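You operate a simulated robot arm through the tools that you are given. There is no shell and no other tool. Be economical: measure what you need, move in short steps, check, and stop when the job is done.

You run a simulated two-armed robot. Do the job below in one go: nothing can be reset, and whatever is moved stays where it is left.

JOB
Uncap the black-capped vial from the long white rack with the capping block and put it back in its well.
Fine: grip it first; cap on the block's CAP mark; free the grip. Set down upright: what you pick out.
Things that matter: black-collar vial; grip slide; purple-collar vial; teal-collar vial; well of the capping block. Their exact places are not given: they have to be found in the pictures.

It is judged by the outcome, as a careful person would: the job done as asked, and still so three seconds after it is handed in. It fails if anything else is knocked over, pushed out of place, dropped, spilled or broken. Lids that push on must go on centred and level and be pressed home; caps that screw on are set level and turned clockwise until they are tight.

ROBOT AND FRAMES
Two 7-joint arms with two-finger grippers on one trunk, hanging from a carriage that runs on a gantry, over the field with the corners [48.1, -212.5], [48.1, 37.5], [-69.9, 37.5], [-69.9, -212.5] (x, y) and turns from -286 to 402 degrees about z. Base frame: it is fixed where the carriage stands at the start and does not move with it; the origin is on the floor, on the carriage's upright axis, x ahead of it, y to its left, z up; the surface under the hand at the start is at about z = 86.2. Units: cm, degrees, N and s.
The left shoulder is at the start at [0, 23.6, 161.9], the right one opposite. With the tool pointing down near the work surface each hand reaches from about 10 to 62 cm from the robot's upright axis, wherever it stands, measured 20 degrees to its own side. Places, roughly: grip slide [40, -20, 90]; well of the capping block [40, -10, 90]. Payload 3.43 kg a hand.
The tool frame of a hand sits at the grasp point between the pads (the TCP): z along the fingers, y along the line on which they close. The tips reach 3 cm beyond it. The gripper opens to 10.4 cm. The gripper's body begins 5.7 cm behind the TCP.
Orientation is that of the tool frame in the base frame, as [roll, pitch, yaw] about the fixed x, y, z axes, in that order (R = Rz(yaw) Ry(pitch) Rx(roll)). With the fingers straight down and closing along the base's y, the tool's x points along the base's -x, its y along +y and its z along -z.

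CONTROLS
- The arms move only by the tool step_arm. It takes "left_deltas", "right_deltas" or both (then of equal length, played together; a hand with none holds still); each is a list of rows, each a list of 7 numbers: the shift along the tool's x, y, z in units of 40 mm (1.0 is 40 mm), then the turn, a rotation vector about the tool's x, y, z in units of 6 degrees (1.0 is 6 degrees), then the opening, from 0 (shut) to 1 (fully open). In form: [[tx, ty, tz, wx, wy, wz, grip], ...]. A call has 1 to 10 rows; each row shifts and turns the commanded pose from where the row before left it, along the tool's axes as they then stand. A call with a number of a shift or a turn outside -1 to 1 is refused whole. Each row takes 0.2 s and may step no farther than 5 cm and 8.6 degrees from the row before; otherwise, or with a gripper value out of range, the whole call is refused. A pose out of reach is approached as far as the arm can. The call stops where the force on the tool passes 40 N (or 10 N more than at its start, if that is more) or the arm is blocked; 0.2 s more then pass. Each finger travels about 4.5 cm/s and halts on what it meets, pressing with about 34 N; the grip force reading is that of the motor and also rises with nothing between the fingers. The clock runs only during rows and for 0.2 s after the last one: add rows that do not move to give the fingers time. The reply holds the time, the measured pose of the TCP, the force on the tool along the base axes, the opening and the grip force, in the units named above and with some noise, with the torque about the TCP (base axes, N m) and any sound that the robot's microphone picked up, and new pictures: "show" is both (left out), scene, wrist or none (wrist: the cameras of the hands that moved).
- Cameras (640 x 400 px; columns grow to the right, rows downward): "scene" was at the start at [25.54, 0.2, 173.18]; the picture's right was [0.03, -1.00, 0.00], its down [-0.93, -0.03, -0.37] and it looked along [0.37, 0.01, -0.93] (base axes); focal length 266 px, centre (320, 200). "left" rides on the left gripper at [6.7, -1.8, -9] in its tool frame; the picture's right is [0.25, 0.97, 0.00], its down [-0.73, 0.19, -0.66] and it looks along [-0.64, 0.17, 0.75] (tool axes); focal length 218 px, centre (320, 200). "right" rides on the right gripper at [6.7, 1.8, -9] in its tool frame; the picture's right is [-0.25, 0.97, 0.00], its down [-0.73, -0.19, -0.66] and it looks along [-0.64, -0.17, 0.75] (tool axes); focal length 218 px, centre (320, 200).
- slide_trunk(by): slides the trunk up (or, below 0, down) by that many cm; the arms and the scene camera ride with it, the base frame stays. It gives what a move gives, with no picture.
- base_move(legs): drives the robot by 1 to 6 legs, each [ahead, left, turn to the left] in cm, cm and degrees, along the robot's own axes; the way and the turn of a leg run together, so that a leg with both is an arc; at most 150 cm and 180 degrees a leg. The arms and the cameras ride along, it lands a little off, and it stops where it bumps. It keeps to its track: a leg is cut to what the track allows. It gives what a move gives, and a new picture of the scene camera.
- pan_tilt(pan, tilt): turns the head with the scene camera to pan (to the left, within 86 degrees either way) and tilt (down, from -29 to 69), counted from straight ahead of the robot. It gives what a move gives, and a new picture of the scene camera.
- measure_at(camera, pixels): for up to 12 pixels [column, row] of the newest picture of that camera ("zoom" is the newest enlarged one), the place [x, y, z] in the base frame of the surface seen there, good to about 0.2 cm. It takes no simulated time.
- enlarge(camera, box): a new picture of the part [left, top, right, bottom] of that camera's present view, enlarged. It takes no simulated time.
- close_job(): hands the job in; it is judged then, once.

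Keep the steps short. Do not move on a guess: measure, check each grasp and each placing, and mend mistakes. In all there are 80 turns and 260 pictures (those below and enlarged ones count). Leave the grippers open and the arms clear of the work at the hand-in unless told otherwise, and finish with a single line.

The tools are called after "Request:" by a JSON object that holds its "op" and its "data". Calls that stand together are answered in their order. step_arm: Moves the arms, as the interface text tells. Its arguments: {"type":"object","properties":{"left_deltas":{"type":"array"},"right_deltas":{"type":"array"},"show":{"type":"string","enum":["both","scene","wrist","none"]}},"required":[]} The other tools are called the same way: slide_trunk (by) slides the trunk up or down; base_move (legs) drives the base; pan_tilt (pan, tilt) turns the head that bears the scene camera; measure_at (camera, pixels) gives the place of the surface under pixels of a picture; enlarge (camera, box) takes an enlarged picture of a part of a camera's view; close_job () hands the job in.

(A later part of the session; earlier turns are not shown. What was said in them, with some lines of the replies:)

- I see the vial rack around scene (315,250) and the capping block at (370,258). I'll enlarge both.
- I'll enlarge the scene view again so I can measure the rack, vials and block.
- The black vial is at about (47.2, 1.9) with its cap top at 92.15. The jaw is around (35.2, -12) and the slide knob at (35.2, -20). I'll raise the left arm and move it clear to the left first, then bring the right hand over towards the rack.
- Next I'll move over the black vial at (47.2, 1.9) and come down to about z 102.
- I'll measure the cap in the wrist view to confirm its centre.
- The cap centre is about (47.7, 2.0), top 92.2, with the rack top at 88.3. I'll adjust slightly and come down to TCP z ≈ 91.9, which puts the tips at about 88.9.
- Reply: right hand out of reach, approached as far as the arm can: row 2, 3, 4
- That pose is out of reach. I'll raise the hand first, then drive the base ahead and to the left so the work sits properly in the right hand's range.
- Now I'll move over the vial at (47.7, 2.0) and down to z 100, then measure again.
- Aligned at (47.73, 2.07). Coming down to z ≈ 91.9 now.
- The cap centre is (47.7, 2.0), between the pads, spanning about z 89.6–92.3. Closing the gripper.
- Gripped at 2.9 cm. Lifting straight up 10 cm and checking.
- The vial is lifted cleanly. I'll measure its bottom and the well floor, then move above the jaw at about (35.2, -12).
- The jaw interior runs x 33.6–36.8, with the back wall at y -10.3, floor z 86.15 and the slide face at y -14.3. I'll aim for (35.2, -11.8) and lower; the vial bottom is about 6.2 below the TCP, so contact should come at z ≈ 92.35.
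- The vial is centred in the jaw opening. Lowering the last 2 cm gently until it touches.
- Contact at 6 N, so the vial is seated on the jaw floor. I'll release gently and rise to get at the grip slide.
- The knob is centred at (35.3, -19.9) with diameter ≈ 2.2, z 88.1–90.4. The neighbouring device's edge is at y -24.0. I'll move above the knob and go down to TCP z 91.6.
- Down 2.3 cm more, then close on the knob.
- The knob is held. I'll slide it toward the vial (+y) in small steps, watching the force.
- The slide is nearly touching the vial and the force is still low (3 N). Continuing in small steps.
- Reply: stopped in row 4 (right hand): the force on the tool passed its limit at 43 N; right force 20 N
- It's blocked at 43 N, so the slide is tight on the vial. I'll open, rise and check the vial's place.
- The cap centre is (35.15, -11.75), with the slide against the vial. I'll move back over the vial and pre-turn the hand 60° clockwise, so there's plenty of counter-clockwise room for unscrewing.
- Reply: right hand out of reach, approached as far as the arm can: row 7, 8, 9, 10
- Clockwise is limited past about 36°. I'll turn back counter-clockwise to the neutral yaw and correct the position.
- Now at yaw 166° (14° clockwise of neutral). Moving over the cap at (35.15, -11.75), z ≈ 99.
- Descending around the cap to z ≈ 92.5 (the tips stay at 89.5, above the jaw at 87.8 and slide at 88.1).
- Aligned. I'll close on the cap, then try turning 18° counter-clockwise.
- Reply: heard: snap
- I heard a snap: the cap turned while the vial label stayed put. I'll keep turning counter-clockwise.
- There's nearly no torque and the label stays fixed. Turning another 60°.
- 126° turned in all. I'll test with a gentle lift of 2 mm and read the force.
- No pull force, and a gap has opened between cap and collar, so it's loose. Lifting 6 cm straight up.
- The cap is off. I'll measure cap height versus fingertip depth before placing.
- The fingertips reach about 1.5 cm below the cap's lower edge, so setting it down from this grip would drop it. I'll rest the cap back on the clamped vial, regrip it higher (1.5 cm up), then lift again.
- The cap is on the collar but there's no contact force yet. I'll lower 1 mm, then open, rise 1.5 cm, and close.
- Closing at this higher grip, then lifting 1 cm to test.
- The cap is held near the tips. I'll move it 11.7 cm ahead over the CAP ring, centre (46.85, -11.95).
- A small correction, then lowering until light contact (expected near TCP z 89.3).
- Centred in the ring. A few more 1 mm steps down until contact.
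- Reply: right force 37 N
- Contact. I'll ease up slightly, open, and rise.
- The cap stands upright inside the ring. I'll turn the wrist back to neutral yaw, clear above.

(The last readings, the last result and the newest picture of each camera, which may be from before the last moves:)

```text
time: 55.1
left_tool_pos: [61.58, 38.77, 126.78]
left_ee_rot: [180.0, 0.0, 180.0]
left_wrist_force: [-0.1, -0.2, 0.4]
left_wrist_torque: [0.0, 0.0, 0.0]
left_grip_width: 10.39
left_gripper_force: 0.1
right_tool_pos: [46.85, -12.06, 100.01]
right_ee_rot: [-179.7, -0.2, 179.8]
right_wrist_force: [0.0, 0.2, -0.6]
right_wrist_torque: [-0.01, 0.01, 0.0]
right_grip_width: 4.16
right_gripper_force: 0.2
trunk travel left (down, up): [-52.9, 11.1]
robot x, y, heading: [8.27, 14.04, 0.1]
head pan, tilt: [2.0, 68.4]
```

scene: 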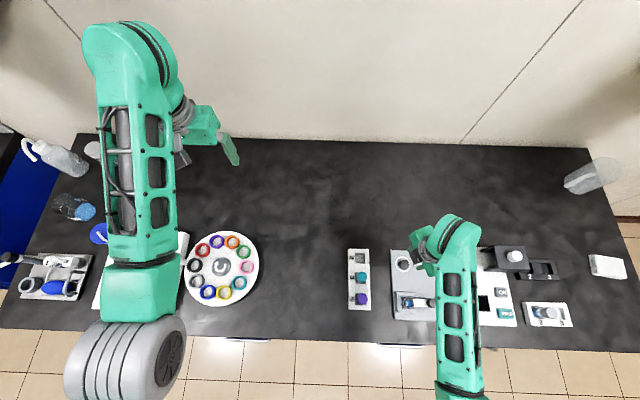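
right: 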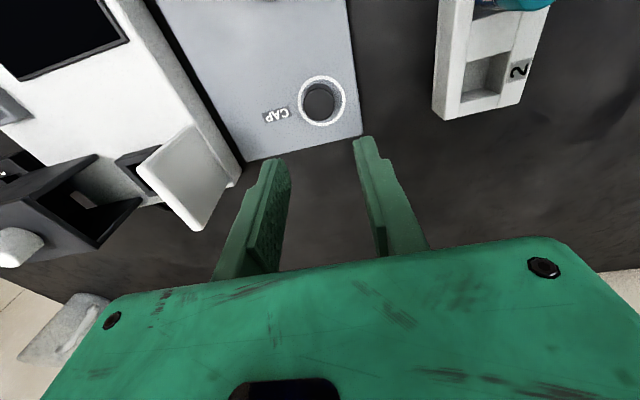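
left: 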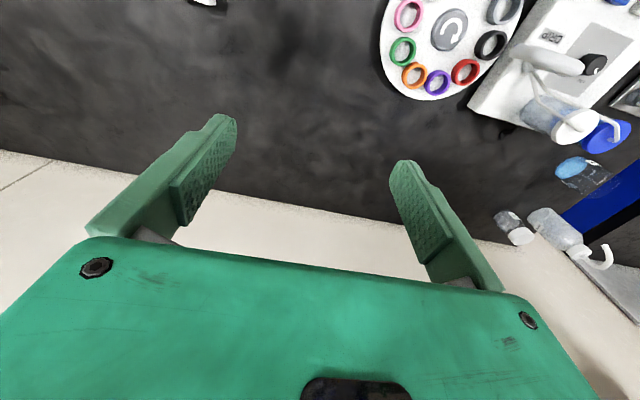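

Next I'll free the grip by moving above the slide knob at (35.35, -18.75) and lowering to z ≈ 94 first.

Request:
{"op": "step_arm", "data": {"right_deltas": [[0.72, -0.42, 0, -0.05, -0.03, 0, 0.4], [0.72, -0.42, 0, 0, 0, 0, 0.4], [0.72, -0.42, 0, 0, 0, 0, 0.4], [0.71, -0.42, 0, 0, 0, 0, 0.4], [0, 0, 0.75, 0, 0, 0, 0.4], [0, 0, 0.75, 0, 0, 0, 0.4], [0, 0, 0, 0, 0, 0, 0.4]], "show": "wrist"}}

Request:
{"op": "enlarge", "data": {"camera": "right", "box": [230, 60, 530, 240]}}

Request:
{"op": "measure_at", "data": {"camera": "zoom", "pixels": [[190, 185], [190, 215]]}}

```text
time: 56.7
left_tool_pos: [61.61, 38.9, 126.8]
left_ee_rot: [-179.9, 0.0, 180.0]
left_wrist_force: [0.0, -0.1, -0.4]
left_wrist_torque: [-0.01, 0.01, 0.02]
left_grip_width: 10.4
left_gripper_force: 0.0
right_tool_pos: [35.59, -18.79, 94.11]
right_ee_rot: [179.9, 0.2, -179.9]
right_wrist_force: [-0.6, -0.3, -1.1]
right_wrist_torque: [-0.01, -0.02, -0.01]
right_grip_width: 4.15
right_gripper_force: 0.0
trunk travel left (down, up): [-52.9, 11.1]
robot x, y, heading: [7.95, 13.67, 0.2]
head pan, tilt: [2.0, 68.4]
```

right: 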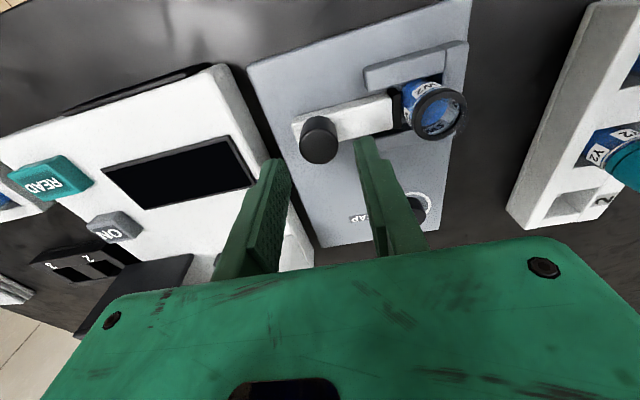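

```text
2.13 times, centred on (380, 150) of right
```

zoom: 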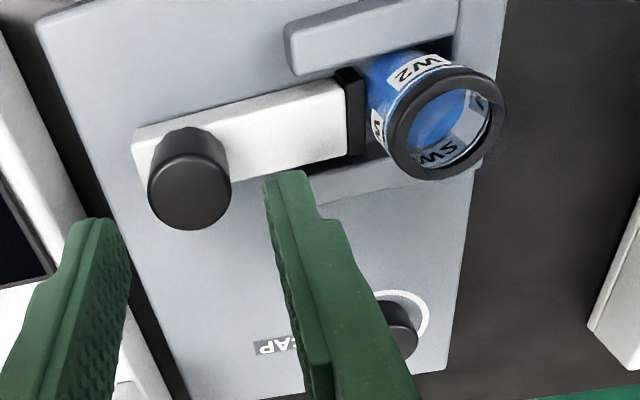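

```text
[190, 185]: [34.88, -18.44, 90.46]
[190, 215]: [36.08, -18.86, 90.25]
```

Down 2.4 cm, close on the knob, then pull back (-y) 1.2 cm.

Request:
{"op": "step_arm", "data": {"right_deltas": [[0.04, 0, 0.4, 0, 0, 0, 0.4], [0, 0, 0.2, 0, 0, 0, 0.4], [0, 0, 0, 0, 0, 0, 0.2], [0, 0, 0, 0, 0, 0, 0.1], [0, 0, 0, 0, 0, 0, 0], [0, 0, 0, 0, 0, 0, 0], [0, -0.1, 0, 0, 0, 0, 0], [0, -0.1, 0, 0, 0, 0, 0], [0, -0.1, 0, 0, 0, 0, 0], [0, 0, 0, 0, 0, 0, 0]], "show": "wrist"}}

Request:
{"op": "enlarge", "data": {"camera": "right", "box": [230, 60, 530, 240]}}

```text
time: 58.9
left_tool_pos: [61.67, 38.97, 126.77]
left_ee_rot: [179.9, 0.0, -180.0]
left_wrist_force: [0.0, 0.2, 0.3]
left_wrist_torque: [0.01, 0.03, -0.02]
left_grip_width: 10.42
left_gripper_force: 0.1
right_tool_pos: [35.33, -19.8, 91.77]
right_ee_rot: [179.8, 0.1, 179.9]
right_wrist_force: [4.2, -1.1, -7.8]
right_wrist_torque: [-0.32, -0.18, -0.03]
right_grip_width: 2.45
right_gripper_force: 45.1
trunk travel left (down, up): [-52.9, 11.1]
robot x, y, heading: [8.15, 14.36, 0.2]
head pan, tilt: [2.0, 68.4]
```

right: 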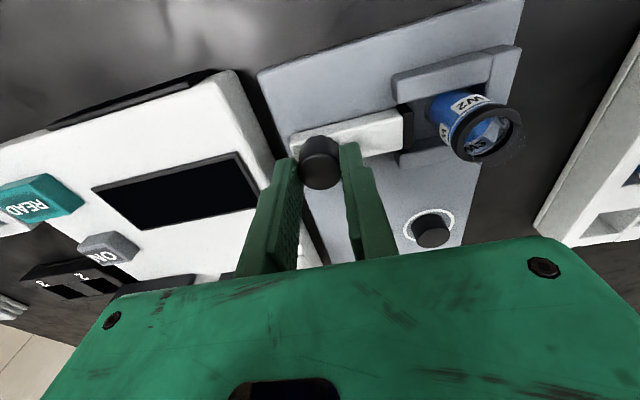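

```text
2.13 times, centred on (380, 150) of right
```

zoom: 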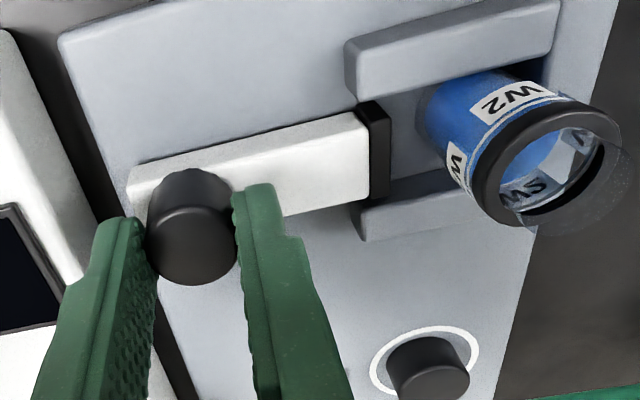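

The slide is retracted and the vial stands free. Releasing the knob and rising.

Request:
{"op": "step_arm", "data": {"right_deltas": [[0, 0, 0, 0, 0, 0, 0.2], [0, 0, 0, 0, 0, 0, 0.38], [0, 0, 0, 0, 0, 0, 0.38], [0, 0, -0.5, 0, 0, 0, 0.4], [0, 0, -0.8, 0, 0, 0, 0.45], [0, 0, -0.8, 0, 0, 0, 0.5], [0, 0.7, 0, 0, 0, 0, 0.5], [0, 0.7, 0, 0, 0, 0, 0.5], [0, 0.6, 0, 0, 0, 0, 0.5], [0, 0, 0, 0, 0, 0, 0.5]], "show": "wrist"}}

Request:
{"op": "enlarge", "data": {"camera": "right", "box": [220, 60, 400, 180]}}

```text
time: 61.1
left_tool_pos: [61.61, 38.88, 126.93]
left_ee_rot: [-180.0, 0.0, -180.0]
left_wrist_force: [-0.2, -0.3, 0.8]
left_wrist_torque: [-0.01, 0.0, 0.01]
left_grip_width: 10.4
left_gripper_force: 0.0
right_tool_pos: [35.09, -11.94, 99.9]
right_ee_rot: [179.8, 0.0, -180.0]
right_wrist_force: [-0.3, -0.4, 0.3]
right_wrist_torque: [-0.02, -0.03, 0.03]
right_grip_width: 5.22
right_gripper_force: 0.1
trunk travel left (down, up): [-52.9, 11.1]
robot x, y, heading: [7.91, 14.14, -0.1]
head pan, tilt: [2.0, 68.4]
```

right: 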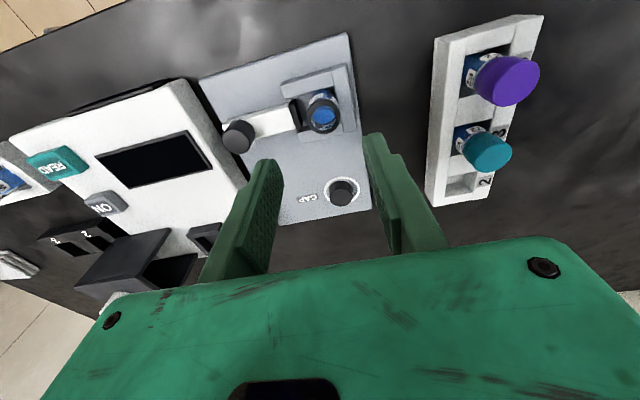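

```text
3.33 times, centred on (310, 120) of right
```

zoom: 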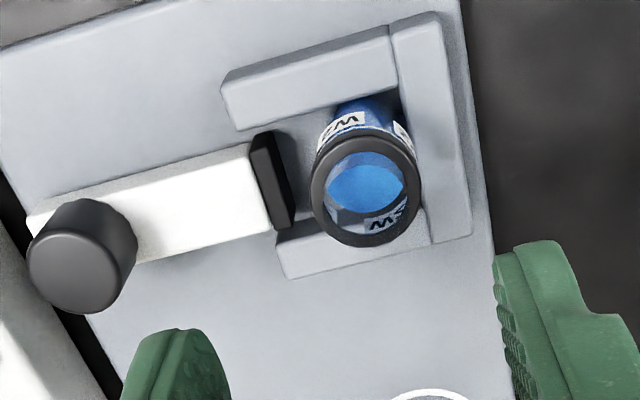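

Request:
{"op": "measure_at", "data": {"camera": "zoom", "pixels": [[317, 190], [416, 190], [366, 142], [366, 240], [355, 135], [395, 110], [340, 115], [366, 155]]}}

```text
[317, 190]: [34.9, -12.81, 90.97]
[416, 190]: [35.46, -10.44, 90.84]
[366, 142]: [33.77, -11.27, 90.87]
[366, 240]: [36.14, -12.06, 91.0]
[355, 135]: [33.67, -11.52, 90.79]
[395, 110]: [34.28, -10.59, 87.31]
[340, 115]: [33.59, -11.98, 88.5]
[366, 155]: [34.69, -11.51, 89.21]
```

The vial collar is centred at (35.1, -11.65), top 91.0. I'll lower to TCP z 92.1, keeping the tips 2.95 above the vial bottom so they clear the rack later.

Request:
{"op": "step_arm", "data": {"right_deltas": [[0, 0.06, 0.6, 0, 0, 0, 0.5], [0, 0, 0.6, 0, 0, 0, 0.5], [0, 0, 0.5, 0, 0, 0, 0.5], [0, 0, 0.25, 0, 0, 0, 0.5], [0, 0, 0, 0, 0, 0, 0.5]], "show": "wrist"}}

Request:
{"op": "enlarge", "data": {"camera": "right", "box": [230, 80, 410, 220]}}

```text
time: 62.3
left_tool_pos: [61.76, 38.98, 126.78]
left_ee_rot: [180.0, 0.0, 180.0]
left_wrist_force: [0.4, -0.2, 0.2]
left_wrist_torque: [0.0, -0.01, 0.02]
left_grip_width: 10.42
left_gripper_force: 0.1
right_tool_pos: [35.41, -11.7, 92.25]
right_ee_rot: [179.9, 0.0, 180.0]
right_wrist_force: [-0.1, -0.5, 0.1]
right_wrist_torque: [0.06, 0.01, 0.0]
right_grip_width: 5.23
right_gripper_force: 0.0
trunk travel left (down, up): [-52.9, 11.1]
robot x, y, heading: [8.01, 14.14, 0.3]
head pan, tilt: [2.0, 68.4]
```

right: 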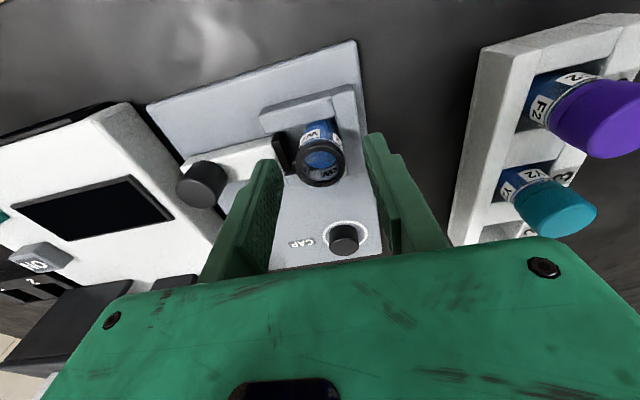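

```text
2.86 times, centred on (320, 150) of right
```

zoom: 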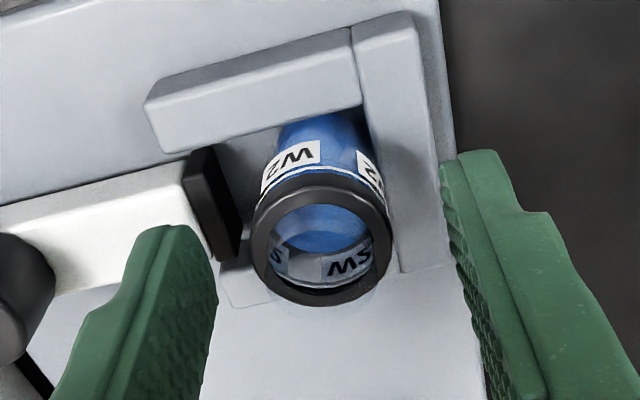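

Closing on the collar and lifting slowly.

Request:
{"op": "step_arm", "data": {"right_deltas": [[0.03, 0, 0.02, 0, 0, 0, 0.35], [0, 0, 0, 0, 0, 0, 0.2], [0, 0, 0, 0, 0, 0, 0.1], [0, 0, 0, 0, 0, 0, 0], [0, 0, 0, 0, 0, 0, 0], [0, 0, -0.1, 0, 0, 0, 0], [0, 0, -0.2, 0, 0, 0, 0], [0, 0, -0.3, 0, 0, 0, 0], [0, 0, -0.3, 0, 0, 0, 0], [0, 0, 0, 0, 0, 0, 0]], "show": "wrist"}}

Request:
{"op": "enlarge", "data": {"camera": "right", "box": [230, 80, 410, 220]}}

```text
time: 64.5
left_tool_pos: [61.5, 38.8, 126.82]
left_ee_rot: [179.9, -0.1, 180.0]
left_wrist_force: [0.5, -0.2, 0.8]
left_wrist_torque: [0.02, -0.01, 0.03]
left_grip_width: 10.4
left_gripper_force: 0.1
right_tool_pos: [35.0, -11.69, 95.68]
right_ee_rot: [179.9, -0.1, -179.9]
right_wrist_force: [0.4, -0.4, -0.3]
right_wrist_torque: [0.03, 0.04, -0.01]
right_grip_width: 2.47
right_gripper_force: 34.5
trunk travel left (down, up): [-52.9, 11.1]
robot x, y, heading: [8.09, 13.85, 0.0]
head pan, tilt: [2.0, 68.4]
```

right: 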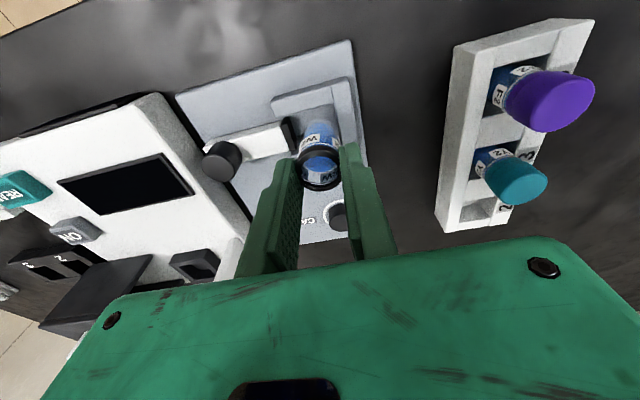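

```text
2.86 times, centred on (320, 150) of right
```

zoom: 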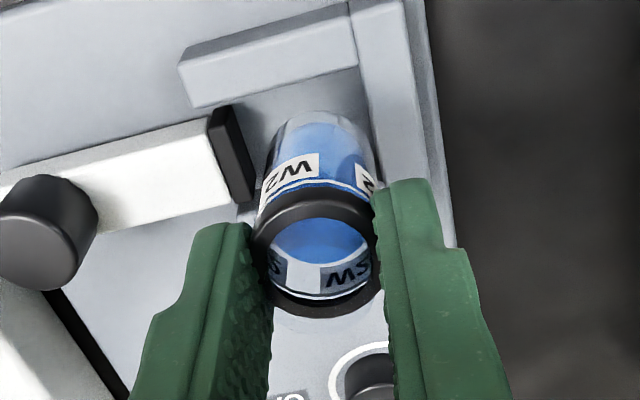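

The vial is up, held upright and level. I'll raise it a further 6 cm, then carry it smoothly toward the empty well 2 at (47.7, 2.0).

Request:
{"op": "step_arm", "data": {"right_deltas": [[0, 0, -0.2, 0, 0, 0, 0], [0, 0, -0.4, 0, 0, 0, 0], [0, 0, -0.5, 0, 0, 0, 0], [0, 0, -0.3, 0, 0, 0, 0], [0, 0, -0.1, 0, 0, 0, 0], [-0.1, 0.1, 0, 0, 0, 0, 0], [-0.25, 0.25, 0, 0, 0, 0, 0], [-0.4, 0.43, 0, 0, 0, 0, 0], [-0.4, 0.43, 0, 0, 0, 0, 0], [-0.4, 0.43, 0, 0, 0, 0, 0]], "show": "none"}}

Request:
{"op": "step_arm", "data": {"right_deltas": [[-0.3, 0.35, 0, 0, 0, 0, 0], [-0.4, 0.43, 0, 0, 0, 0, 0], [-0.4, 0.43, 0, 0, 0, 0, 0], [-0.3, 0.35, 0, 0, 0, 0, 0], [-0.2, 0.23, 0, 0, 0, 0, 0], [0, 0, 0, 0, 0, 0, 0], [0, 0, 0, 0, 0, 0, 0]], "show": "both"}}

Request:
{"op": "enlarge", "data": {"camera": "right", "box": [230, 60, 410, 220]}}

```text
time: 66.7
left_tool_pos: [61.77, 38.89, 126.9]
left_ee_rot: [-180.0, 0.0, 179.9]
left_wrist_force: [-0.2, -1.1, 0.5]
left_wrist_torque: [-0.01, 0.01, -0.04]
left_grip_width: 10.38
left_gripper_force: 0.0
right_tool_pos: [41.56, -5.19, 101.94]
right_ee_rot: [179.9, 0.0, -179.9]
right_wrist_force: [-0.2, 0.4, -0.4]
right_wrist_torque: [-0.01, 0.01, -0.01]
right_grip_width: 2.43
right_gripper_force: 34.2
trunk travel left (down, up): [-52.9, 11.1]
robot x, y, heading: [8.03, 14.24, -0.1]
head pan, tilt: [2.0, 68.4]
```

```text
time: 68.3
left_tool_pos: [61.68, 38.71, 126.83]
left_ee_rot: [179.9, 0.0, 179.9]
left_wrist_force: [-0.7, -0.5, -0.3]
left_wrist_torque: [0.0, 0.03, -0.01]
left_grip_width: 10.4
left_gripper_force: 0.1
right_tool_pos: [47.83, 2.03, 101.83]
right_ee_rot: [179.9, 0.1, 180.0]
right_wrist_force: [-0.4, 0.6, -0.6]
right_wrist_torque: [-0.02, 0.01, 0.01]
right_grip_width: 2.45
right_gripper_force: 34.2
trunk travel left (down, up): [-52.9, 11.1]
robot x, y, heading: [8.09, 14.0, -0.1]
head pan, tilt: [2.0, 68.4]
```

scene: 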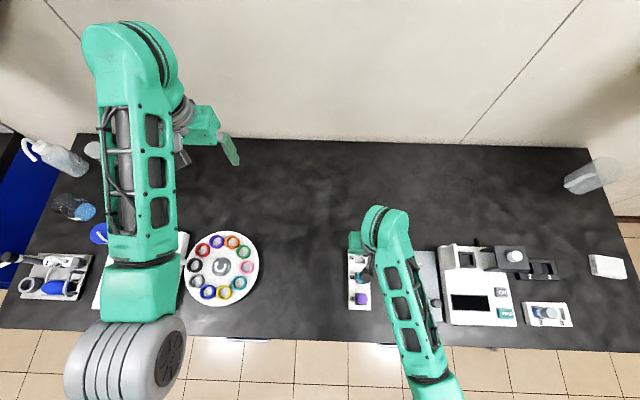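
right: 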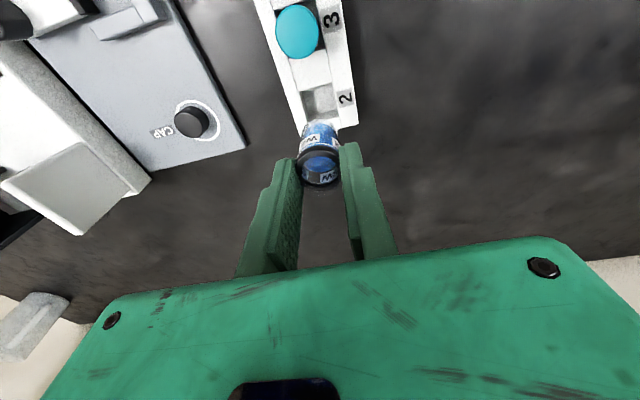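

```text
2.50 times, centred on (320, 140) of right
```

zoom: 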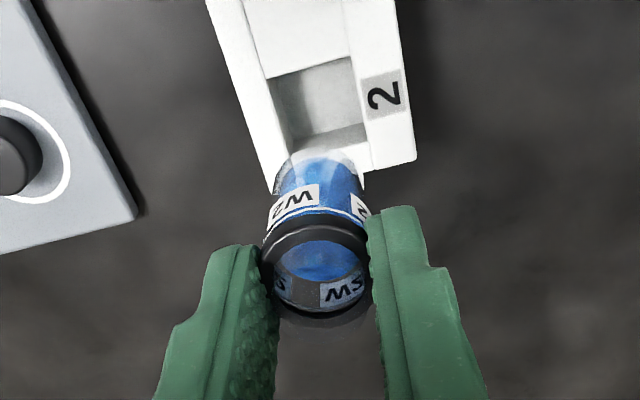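

I'll measure the well's rim to confirm its centre.

Request:
{"op": "measure_at", "data": {"camera": "zoom", "pixels": [[266, 78], [352, 55], [310, 64], [367, 142], [287, 155], [280, 120], [362, 95], [275, 120], [366, 100], [310, 70]]}}

```text
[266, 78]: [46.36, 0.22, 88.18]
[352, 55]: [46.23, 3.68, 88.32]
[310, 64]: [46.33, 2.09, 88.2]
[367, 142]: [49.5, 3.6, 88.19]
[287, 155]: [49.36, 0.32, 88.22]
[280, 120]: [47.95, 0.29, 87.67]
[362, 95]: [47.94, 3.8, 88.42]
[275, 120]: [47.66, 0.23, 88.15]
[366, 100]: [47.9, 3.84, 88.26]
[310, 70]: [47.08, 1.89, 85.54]
```

The well centre is (47.88, 1.97) and the hand is within 0.5 mm. Lowering in stages.

Request:
{"op": "step_arm", "data": {"right_deltas": [[-0.01, 0, 0.3, 0, 0, 0, 0], [0, 0, 0.4, 0, 0, 0, 0], [0, 0, 0.4, 0, 0, 0, 0], [0, 0, 0.3, 0, 0, 0, 0], [0, 0, 0.2, 0, 0, 0, 0], [0, 0, 0, 0, 0, 0, 0]], "show": "wrist"}}

Request:
{"op": "enlarge", "data": {"camera": "right", "box": [230, 60, 410, 220]}}

```text
time: 69.7
left_tool_pos: [61.59, 38.78, 126.69]
left_ee_rot: [180.0, -0.1, -180.0]
left_wrist_force: [0.5, 0.4, -0.3]
left_wrist_torque: [0.0, 0.02, 0.0]
left_grip_width: 10.4
left_gripper_force: 0.2
right_tool_pos: [47.75, 1.93, 95.45]
right_ee_rot: [179.8, 0.0, -180.0]
right_wrist_force: [-0.3, 0.0, -0.5]
right_wrist_torque: [0.03, -0.01, 0.01]
right_grip_width: 2.43
right_gripper_force: 34.1
trunk travel left (down, up): [-52.9, 11.1]
robot x, y, heading: [8.32, 13.91, 0.1]
head pan, tilt: [2.0, 68.4]
```

right: 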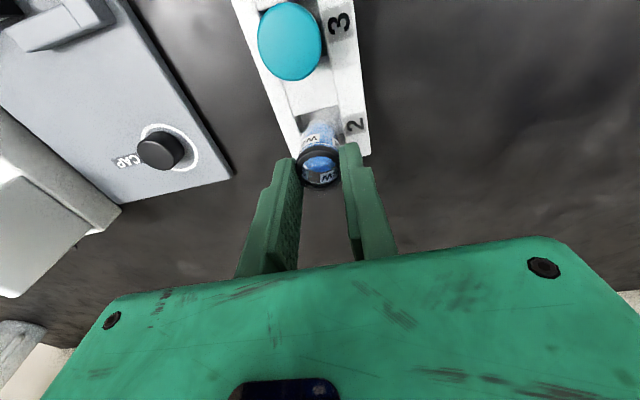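

```text
2.50 times, centred on (320, 140) of right
```

zoom: 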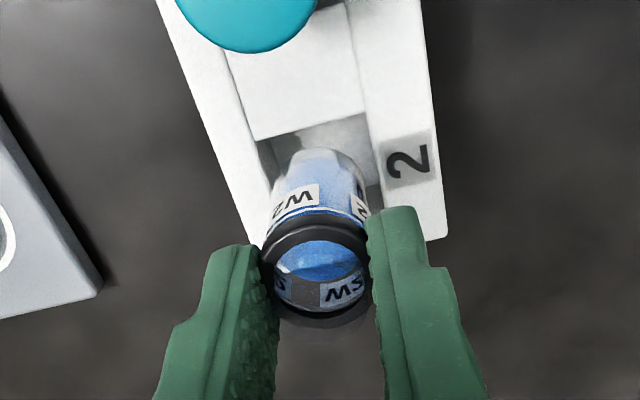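

Still lined up. Lowering into the well, slowing near the floor.

Request:
{"op": "step_arm", "data": {"right_deltas": [[-0.015, 0, 0.15, 0, 0, 0, 0], [0, 0, 0.2, 0, 0, 0, 0], [0, 0, 0.2, 0, 0, 0, 0], [0, 0, 0.2, 0, 0, 0, 0], [0, 0, 0.1, 0, 0, 0, 0], [0, 0, 0.04, 0, 0, 0, 0], [0, 0, 0, 0, 0, 0, 0]], "show": "wrist"}}

Request:
{"op": "enlarge", "data": {"camera": "right", "box": [230, 60, 410, 220]}}

```text
time: 71.3
left_tool_pos: [61.63, 38.91, 126.84]
left_ee_rot: [-180.0, 0.0, -180.0]
left_wrist_force: [0.6, -0.4, -0.5]
left_wrist_torque: [0.03, 0.0, 0.03]
left_grip_width: 10.4
left_gripper_force: 0.1
right_tool_pos: [47.75, 1.99, 91.92]
right_ee_rot: [179.9, 0.0, -180.0]
right_wrist_force: [0.1, -0.6, -0.5]
right_wrist_torque: [0.01, -0.03, -0.01]
right_grip_width: 2.43
right_gripper_force: 33.7
trunk travel left (down, up): [-52.9, 11.1]
robot x, y, heading: [7.95, 14.15, 0.1]
head pan, tilt: [2.0, 68.4]
```

right: 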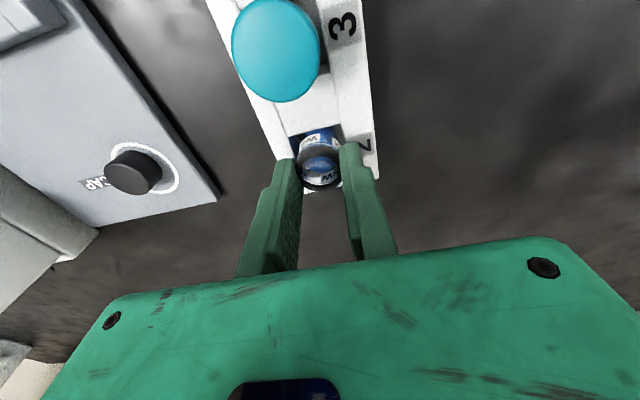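

```text
2.50 times, centred on (320, 140) of right
```

zoom: 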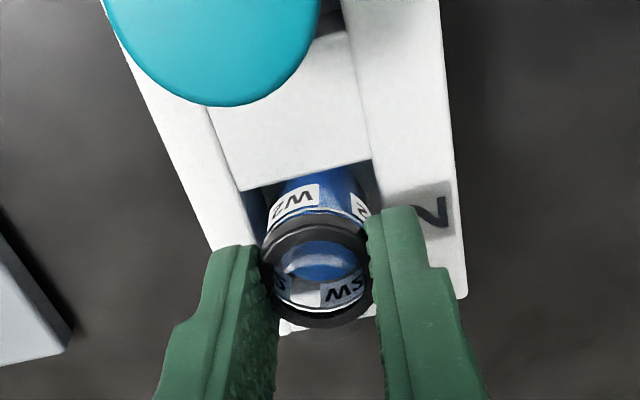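

The vial is in the well with no contact yet. A few 1 mm steps down until it touches.

Request:
{"op": "step_arm", "data": {"right_deltas": [[0, 0, 0.025, 0, 0, 0, 0], [0, 0, 0.025, 0, 0, 0, 0], [0, 0, 0.02, 0, 0, 0, 0], [0, 0, 0, 0, 0, 0, 0]], "show": "none"}}

```text
time: 72.3
left_tool_pos: [61.59, 38.83, 126.95]
left_ee_rot: [-179.9, 0.0, -180.0]
left_wrist_force: [0.1, 0.7, 0.3]
left_wrist_torque: [-0.02, -0.01, 0.0]
left_grip_width: 10.4
left_gripper_force: 0.2
right_tool_pos: [47.8, 1.96, 91.63]
right_ee_rot: [179.7, 0.1, 180.0]
right_wrist_force: [-0.9, -0.5, 4.7]
right_wrist_torque: [-0.02, 0.07, -0.03]
right_grip_width: 2.44
right_gripper_force: 34.0
trunk travel left (down, up): [-52.9, 11.1]
robot x, y, heading: [8.11, 13.94, 0.1]
head pan, tilt: [2.0, 68.4]
```

Touchdown at 4.7 N, at the expected height. I'll open, rise straight up, and check.

Request:
{"op": "step_arm", "data": {"right_deltas": [[0, 0, 0, 0, 0, 0, 0.3], [0, 0, 0, 0, 0, 0, 0.45], [0, 0, 0, 0, 0, 0, 0.45], [0, 0, -0.3, 0, 0, 0, 0.45], [0, 0, -0.6, 0, 0, 0, 0.5], [0, 0, -0.8, 0, 0, 0, 0.5], [0, 0, -0.8, 0, 0, 0, 0.6], [0, 0, 0, 0, 0, 0, 0.6]], "show": "wrist"}}

Request:
{"op": "enlarge", "data": {"camera": "right", "box": [140, 0, 400, 180]}}

```text
time: 74.1
left_tool_pos: [61.61, 38.91, 126.89]
left_ee_rot: [-180.0, 0.1, 180.0]
left_wrist_force: [0.8, 1.3, 0.2]
left_wrist_torque: [-0.01, -0.03, 0.01]
left_grip_width: 10.42
left_gripper_force: 0.1
right_tool_pos: [47.79, 2.0, 101.52]
right_ee_rot: [179.9, 0.0, 180.0]
right_wrist_force: [0.6, 0.8, -0.6]
right_wrist_torque: [0.05, 0.03, 0.0]
right_grip_width: 6.22
right_gripper_force: 0.1
trunk travel left (down, up): [-52.9, 11.1]
robot x, y, heading: [7.92, 13.94, -0.4]
head pan, tilt: [2.0, 68.4]
```

right: 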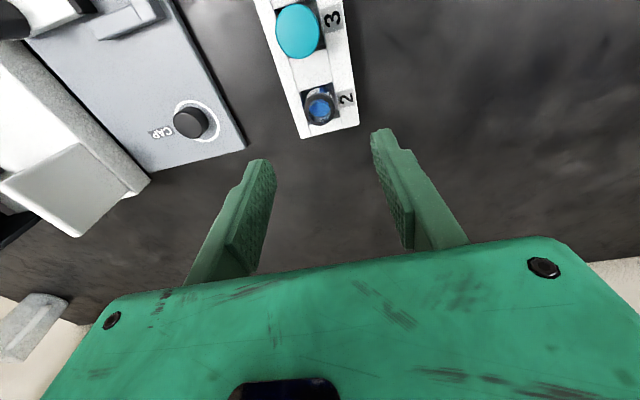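

```text
2.22 times, centred on (270, 90) of right
```

zoom: 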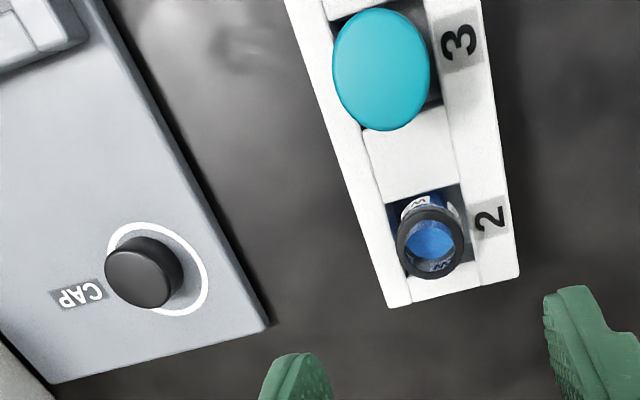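

The vial stands upright in well 2. I'll check the cap's position, move the arm higher with the gripper open, and take a final look.

Request:
{"op": "measure_at", "data": {"camera": "zoom", "pixels": [[138, 275], [107, 270], [168, 275], [140, 250], [140, 303], [207, 280], [140, 227], [183, 312]]}}

Request:
{"op": "step_arm", "data": {"right_deltas": [[0, 0, -1, 0, 0, 0, 0.8], [0, 0, -1, 0, 0, 0, 1], [0, 0, -1, 0, 0, 0, 1], [0, 0, -1, 0, 0, 0, 1], [-1, 0, 0, 0, 0, 0, 1], [-1, 0, 0, 0, 0, 0, 1], [0, 0, 0, 0, 0, 0, 1]]}}

Request:
{"op": "enlarge", "data": {"camera": "scene", "box": [330, 220, 470, 330]}}

```text
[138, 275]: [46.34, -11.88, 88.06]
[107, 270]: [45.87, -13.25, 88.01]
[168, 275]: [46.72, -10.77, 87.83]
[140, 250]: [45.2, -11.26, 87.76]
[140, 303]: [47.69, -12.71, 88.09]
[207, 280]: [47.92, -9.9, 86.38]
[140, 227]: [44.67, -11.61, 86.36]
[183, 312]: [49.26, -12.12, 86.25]
```

```text
time: 75.7
left_tool_pos: [61.59, 38.86, 126.94]
left_ee_rot: [179.9, 0.0, 180.0]
left_wrist_force: [0.5, 0.4, 0.3]
left_wrist_torque: [0.01, 0.01, -0.02]
left_grip_width: 10.4
left_gripper_force: 0.0
right_tool_pos: [55.9, 1.91, 117.68]
right_ee_rot: [179.9, -0.1, -180.0]
right_wrist_force: [0.7, 0.5, 0.3]
right_wrist_torque: [-0.03, 0.04, 0.03]
right_grip_width: 10.4
right_gripper_force: 0.1
trunk travel left (down, up): [-52.9, 11.1]
robot x, y, heading: [8.4, 13.7, 0.0]
head pan, tilt: [2.0, 68.4]
```

scene: 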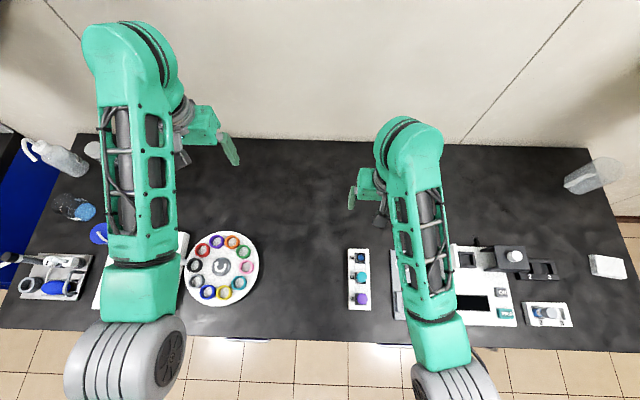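
right: 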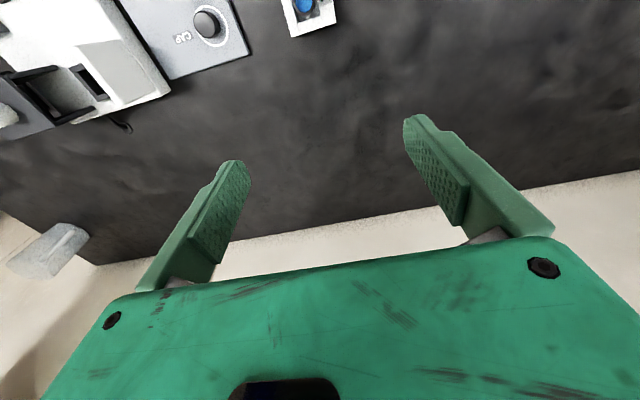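

```text
3.64 times, centred on (400, 275) of scene
```

zoom: 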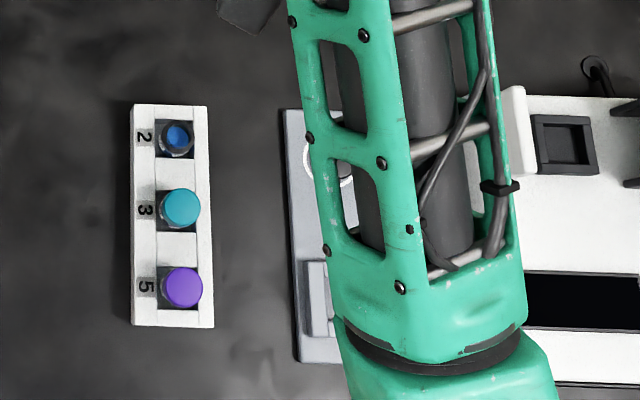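

The cap is upright and fully inside the CAP ring, about 4 mm off centre. The slide is open, the uncapped vial is upright in well 2, the other vials haven't moved, and both grippers are open and clear. Handing in.

Request:
{"op": "close_job", "data": {}}

```text
The job is handed in.
```

The black-collar vial is uncapped and back upright in well 2, its cap is upright inside the CAP ring, the grip slide is open, and nothing else was seen to have moved.
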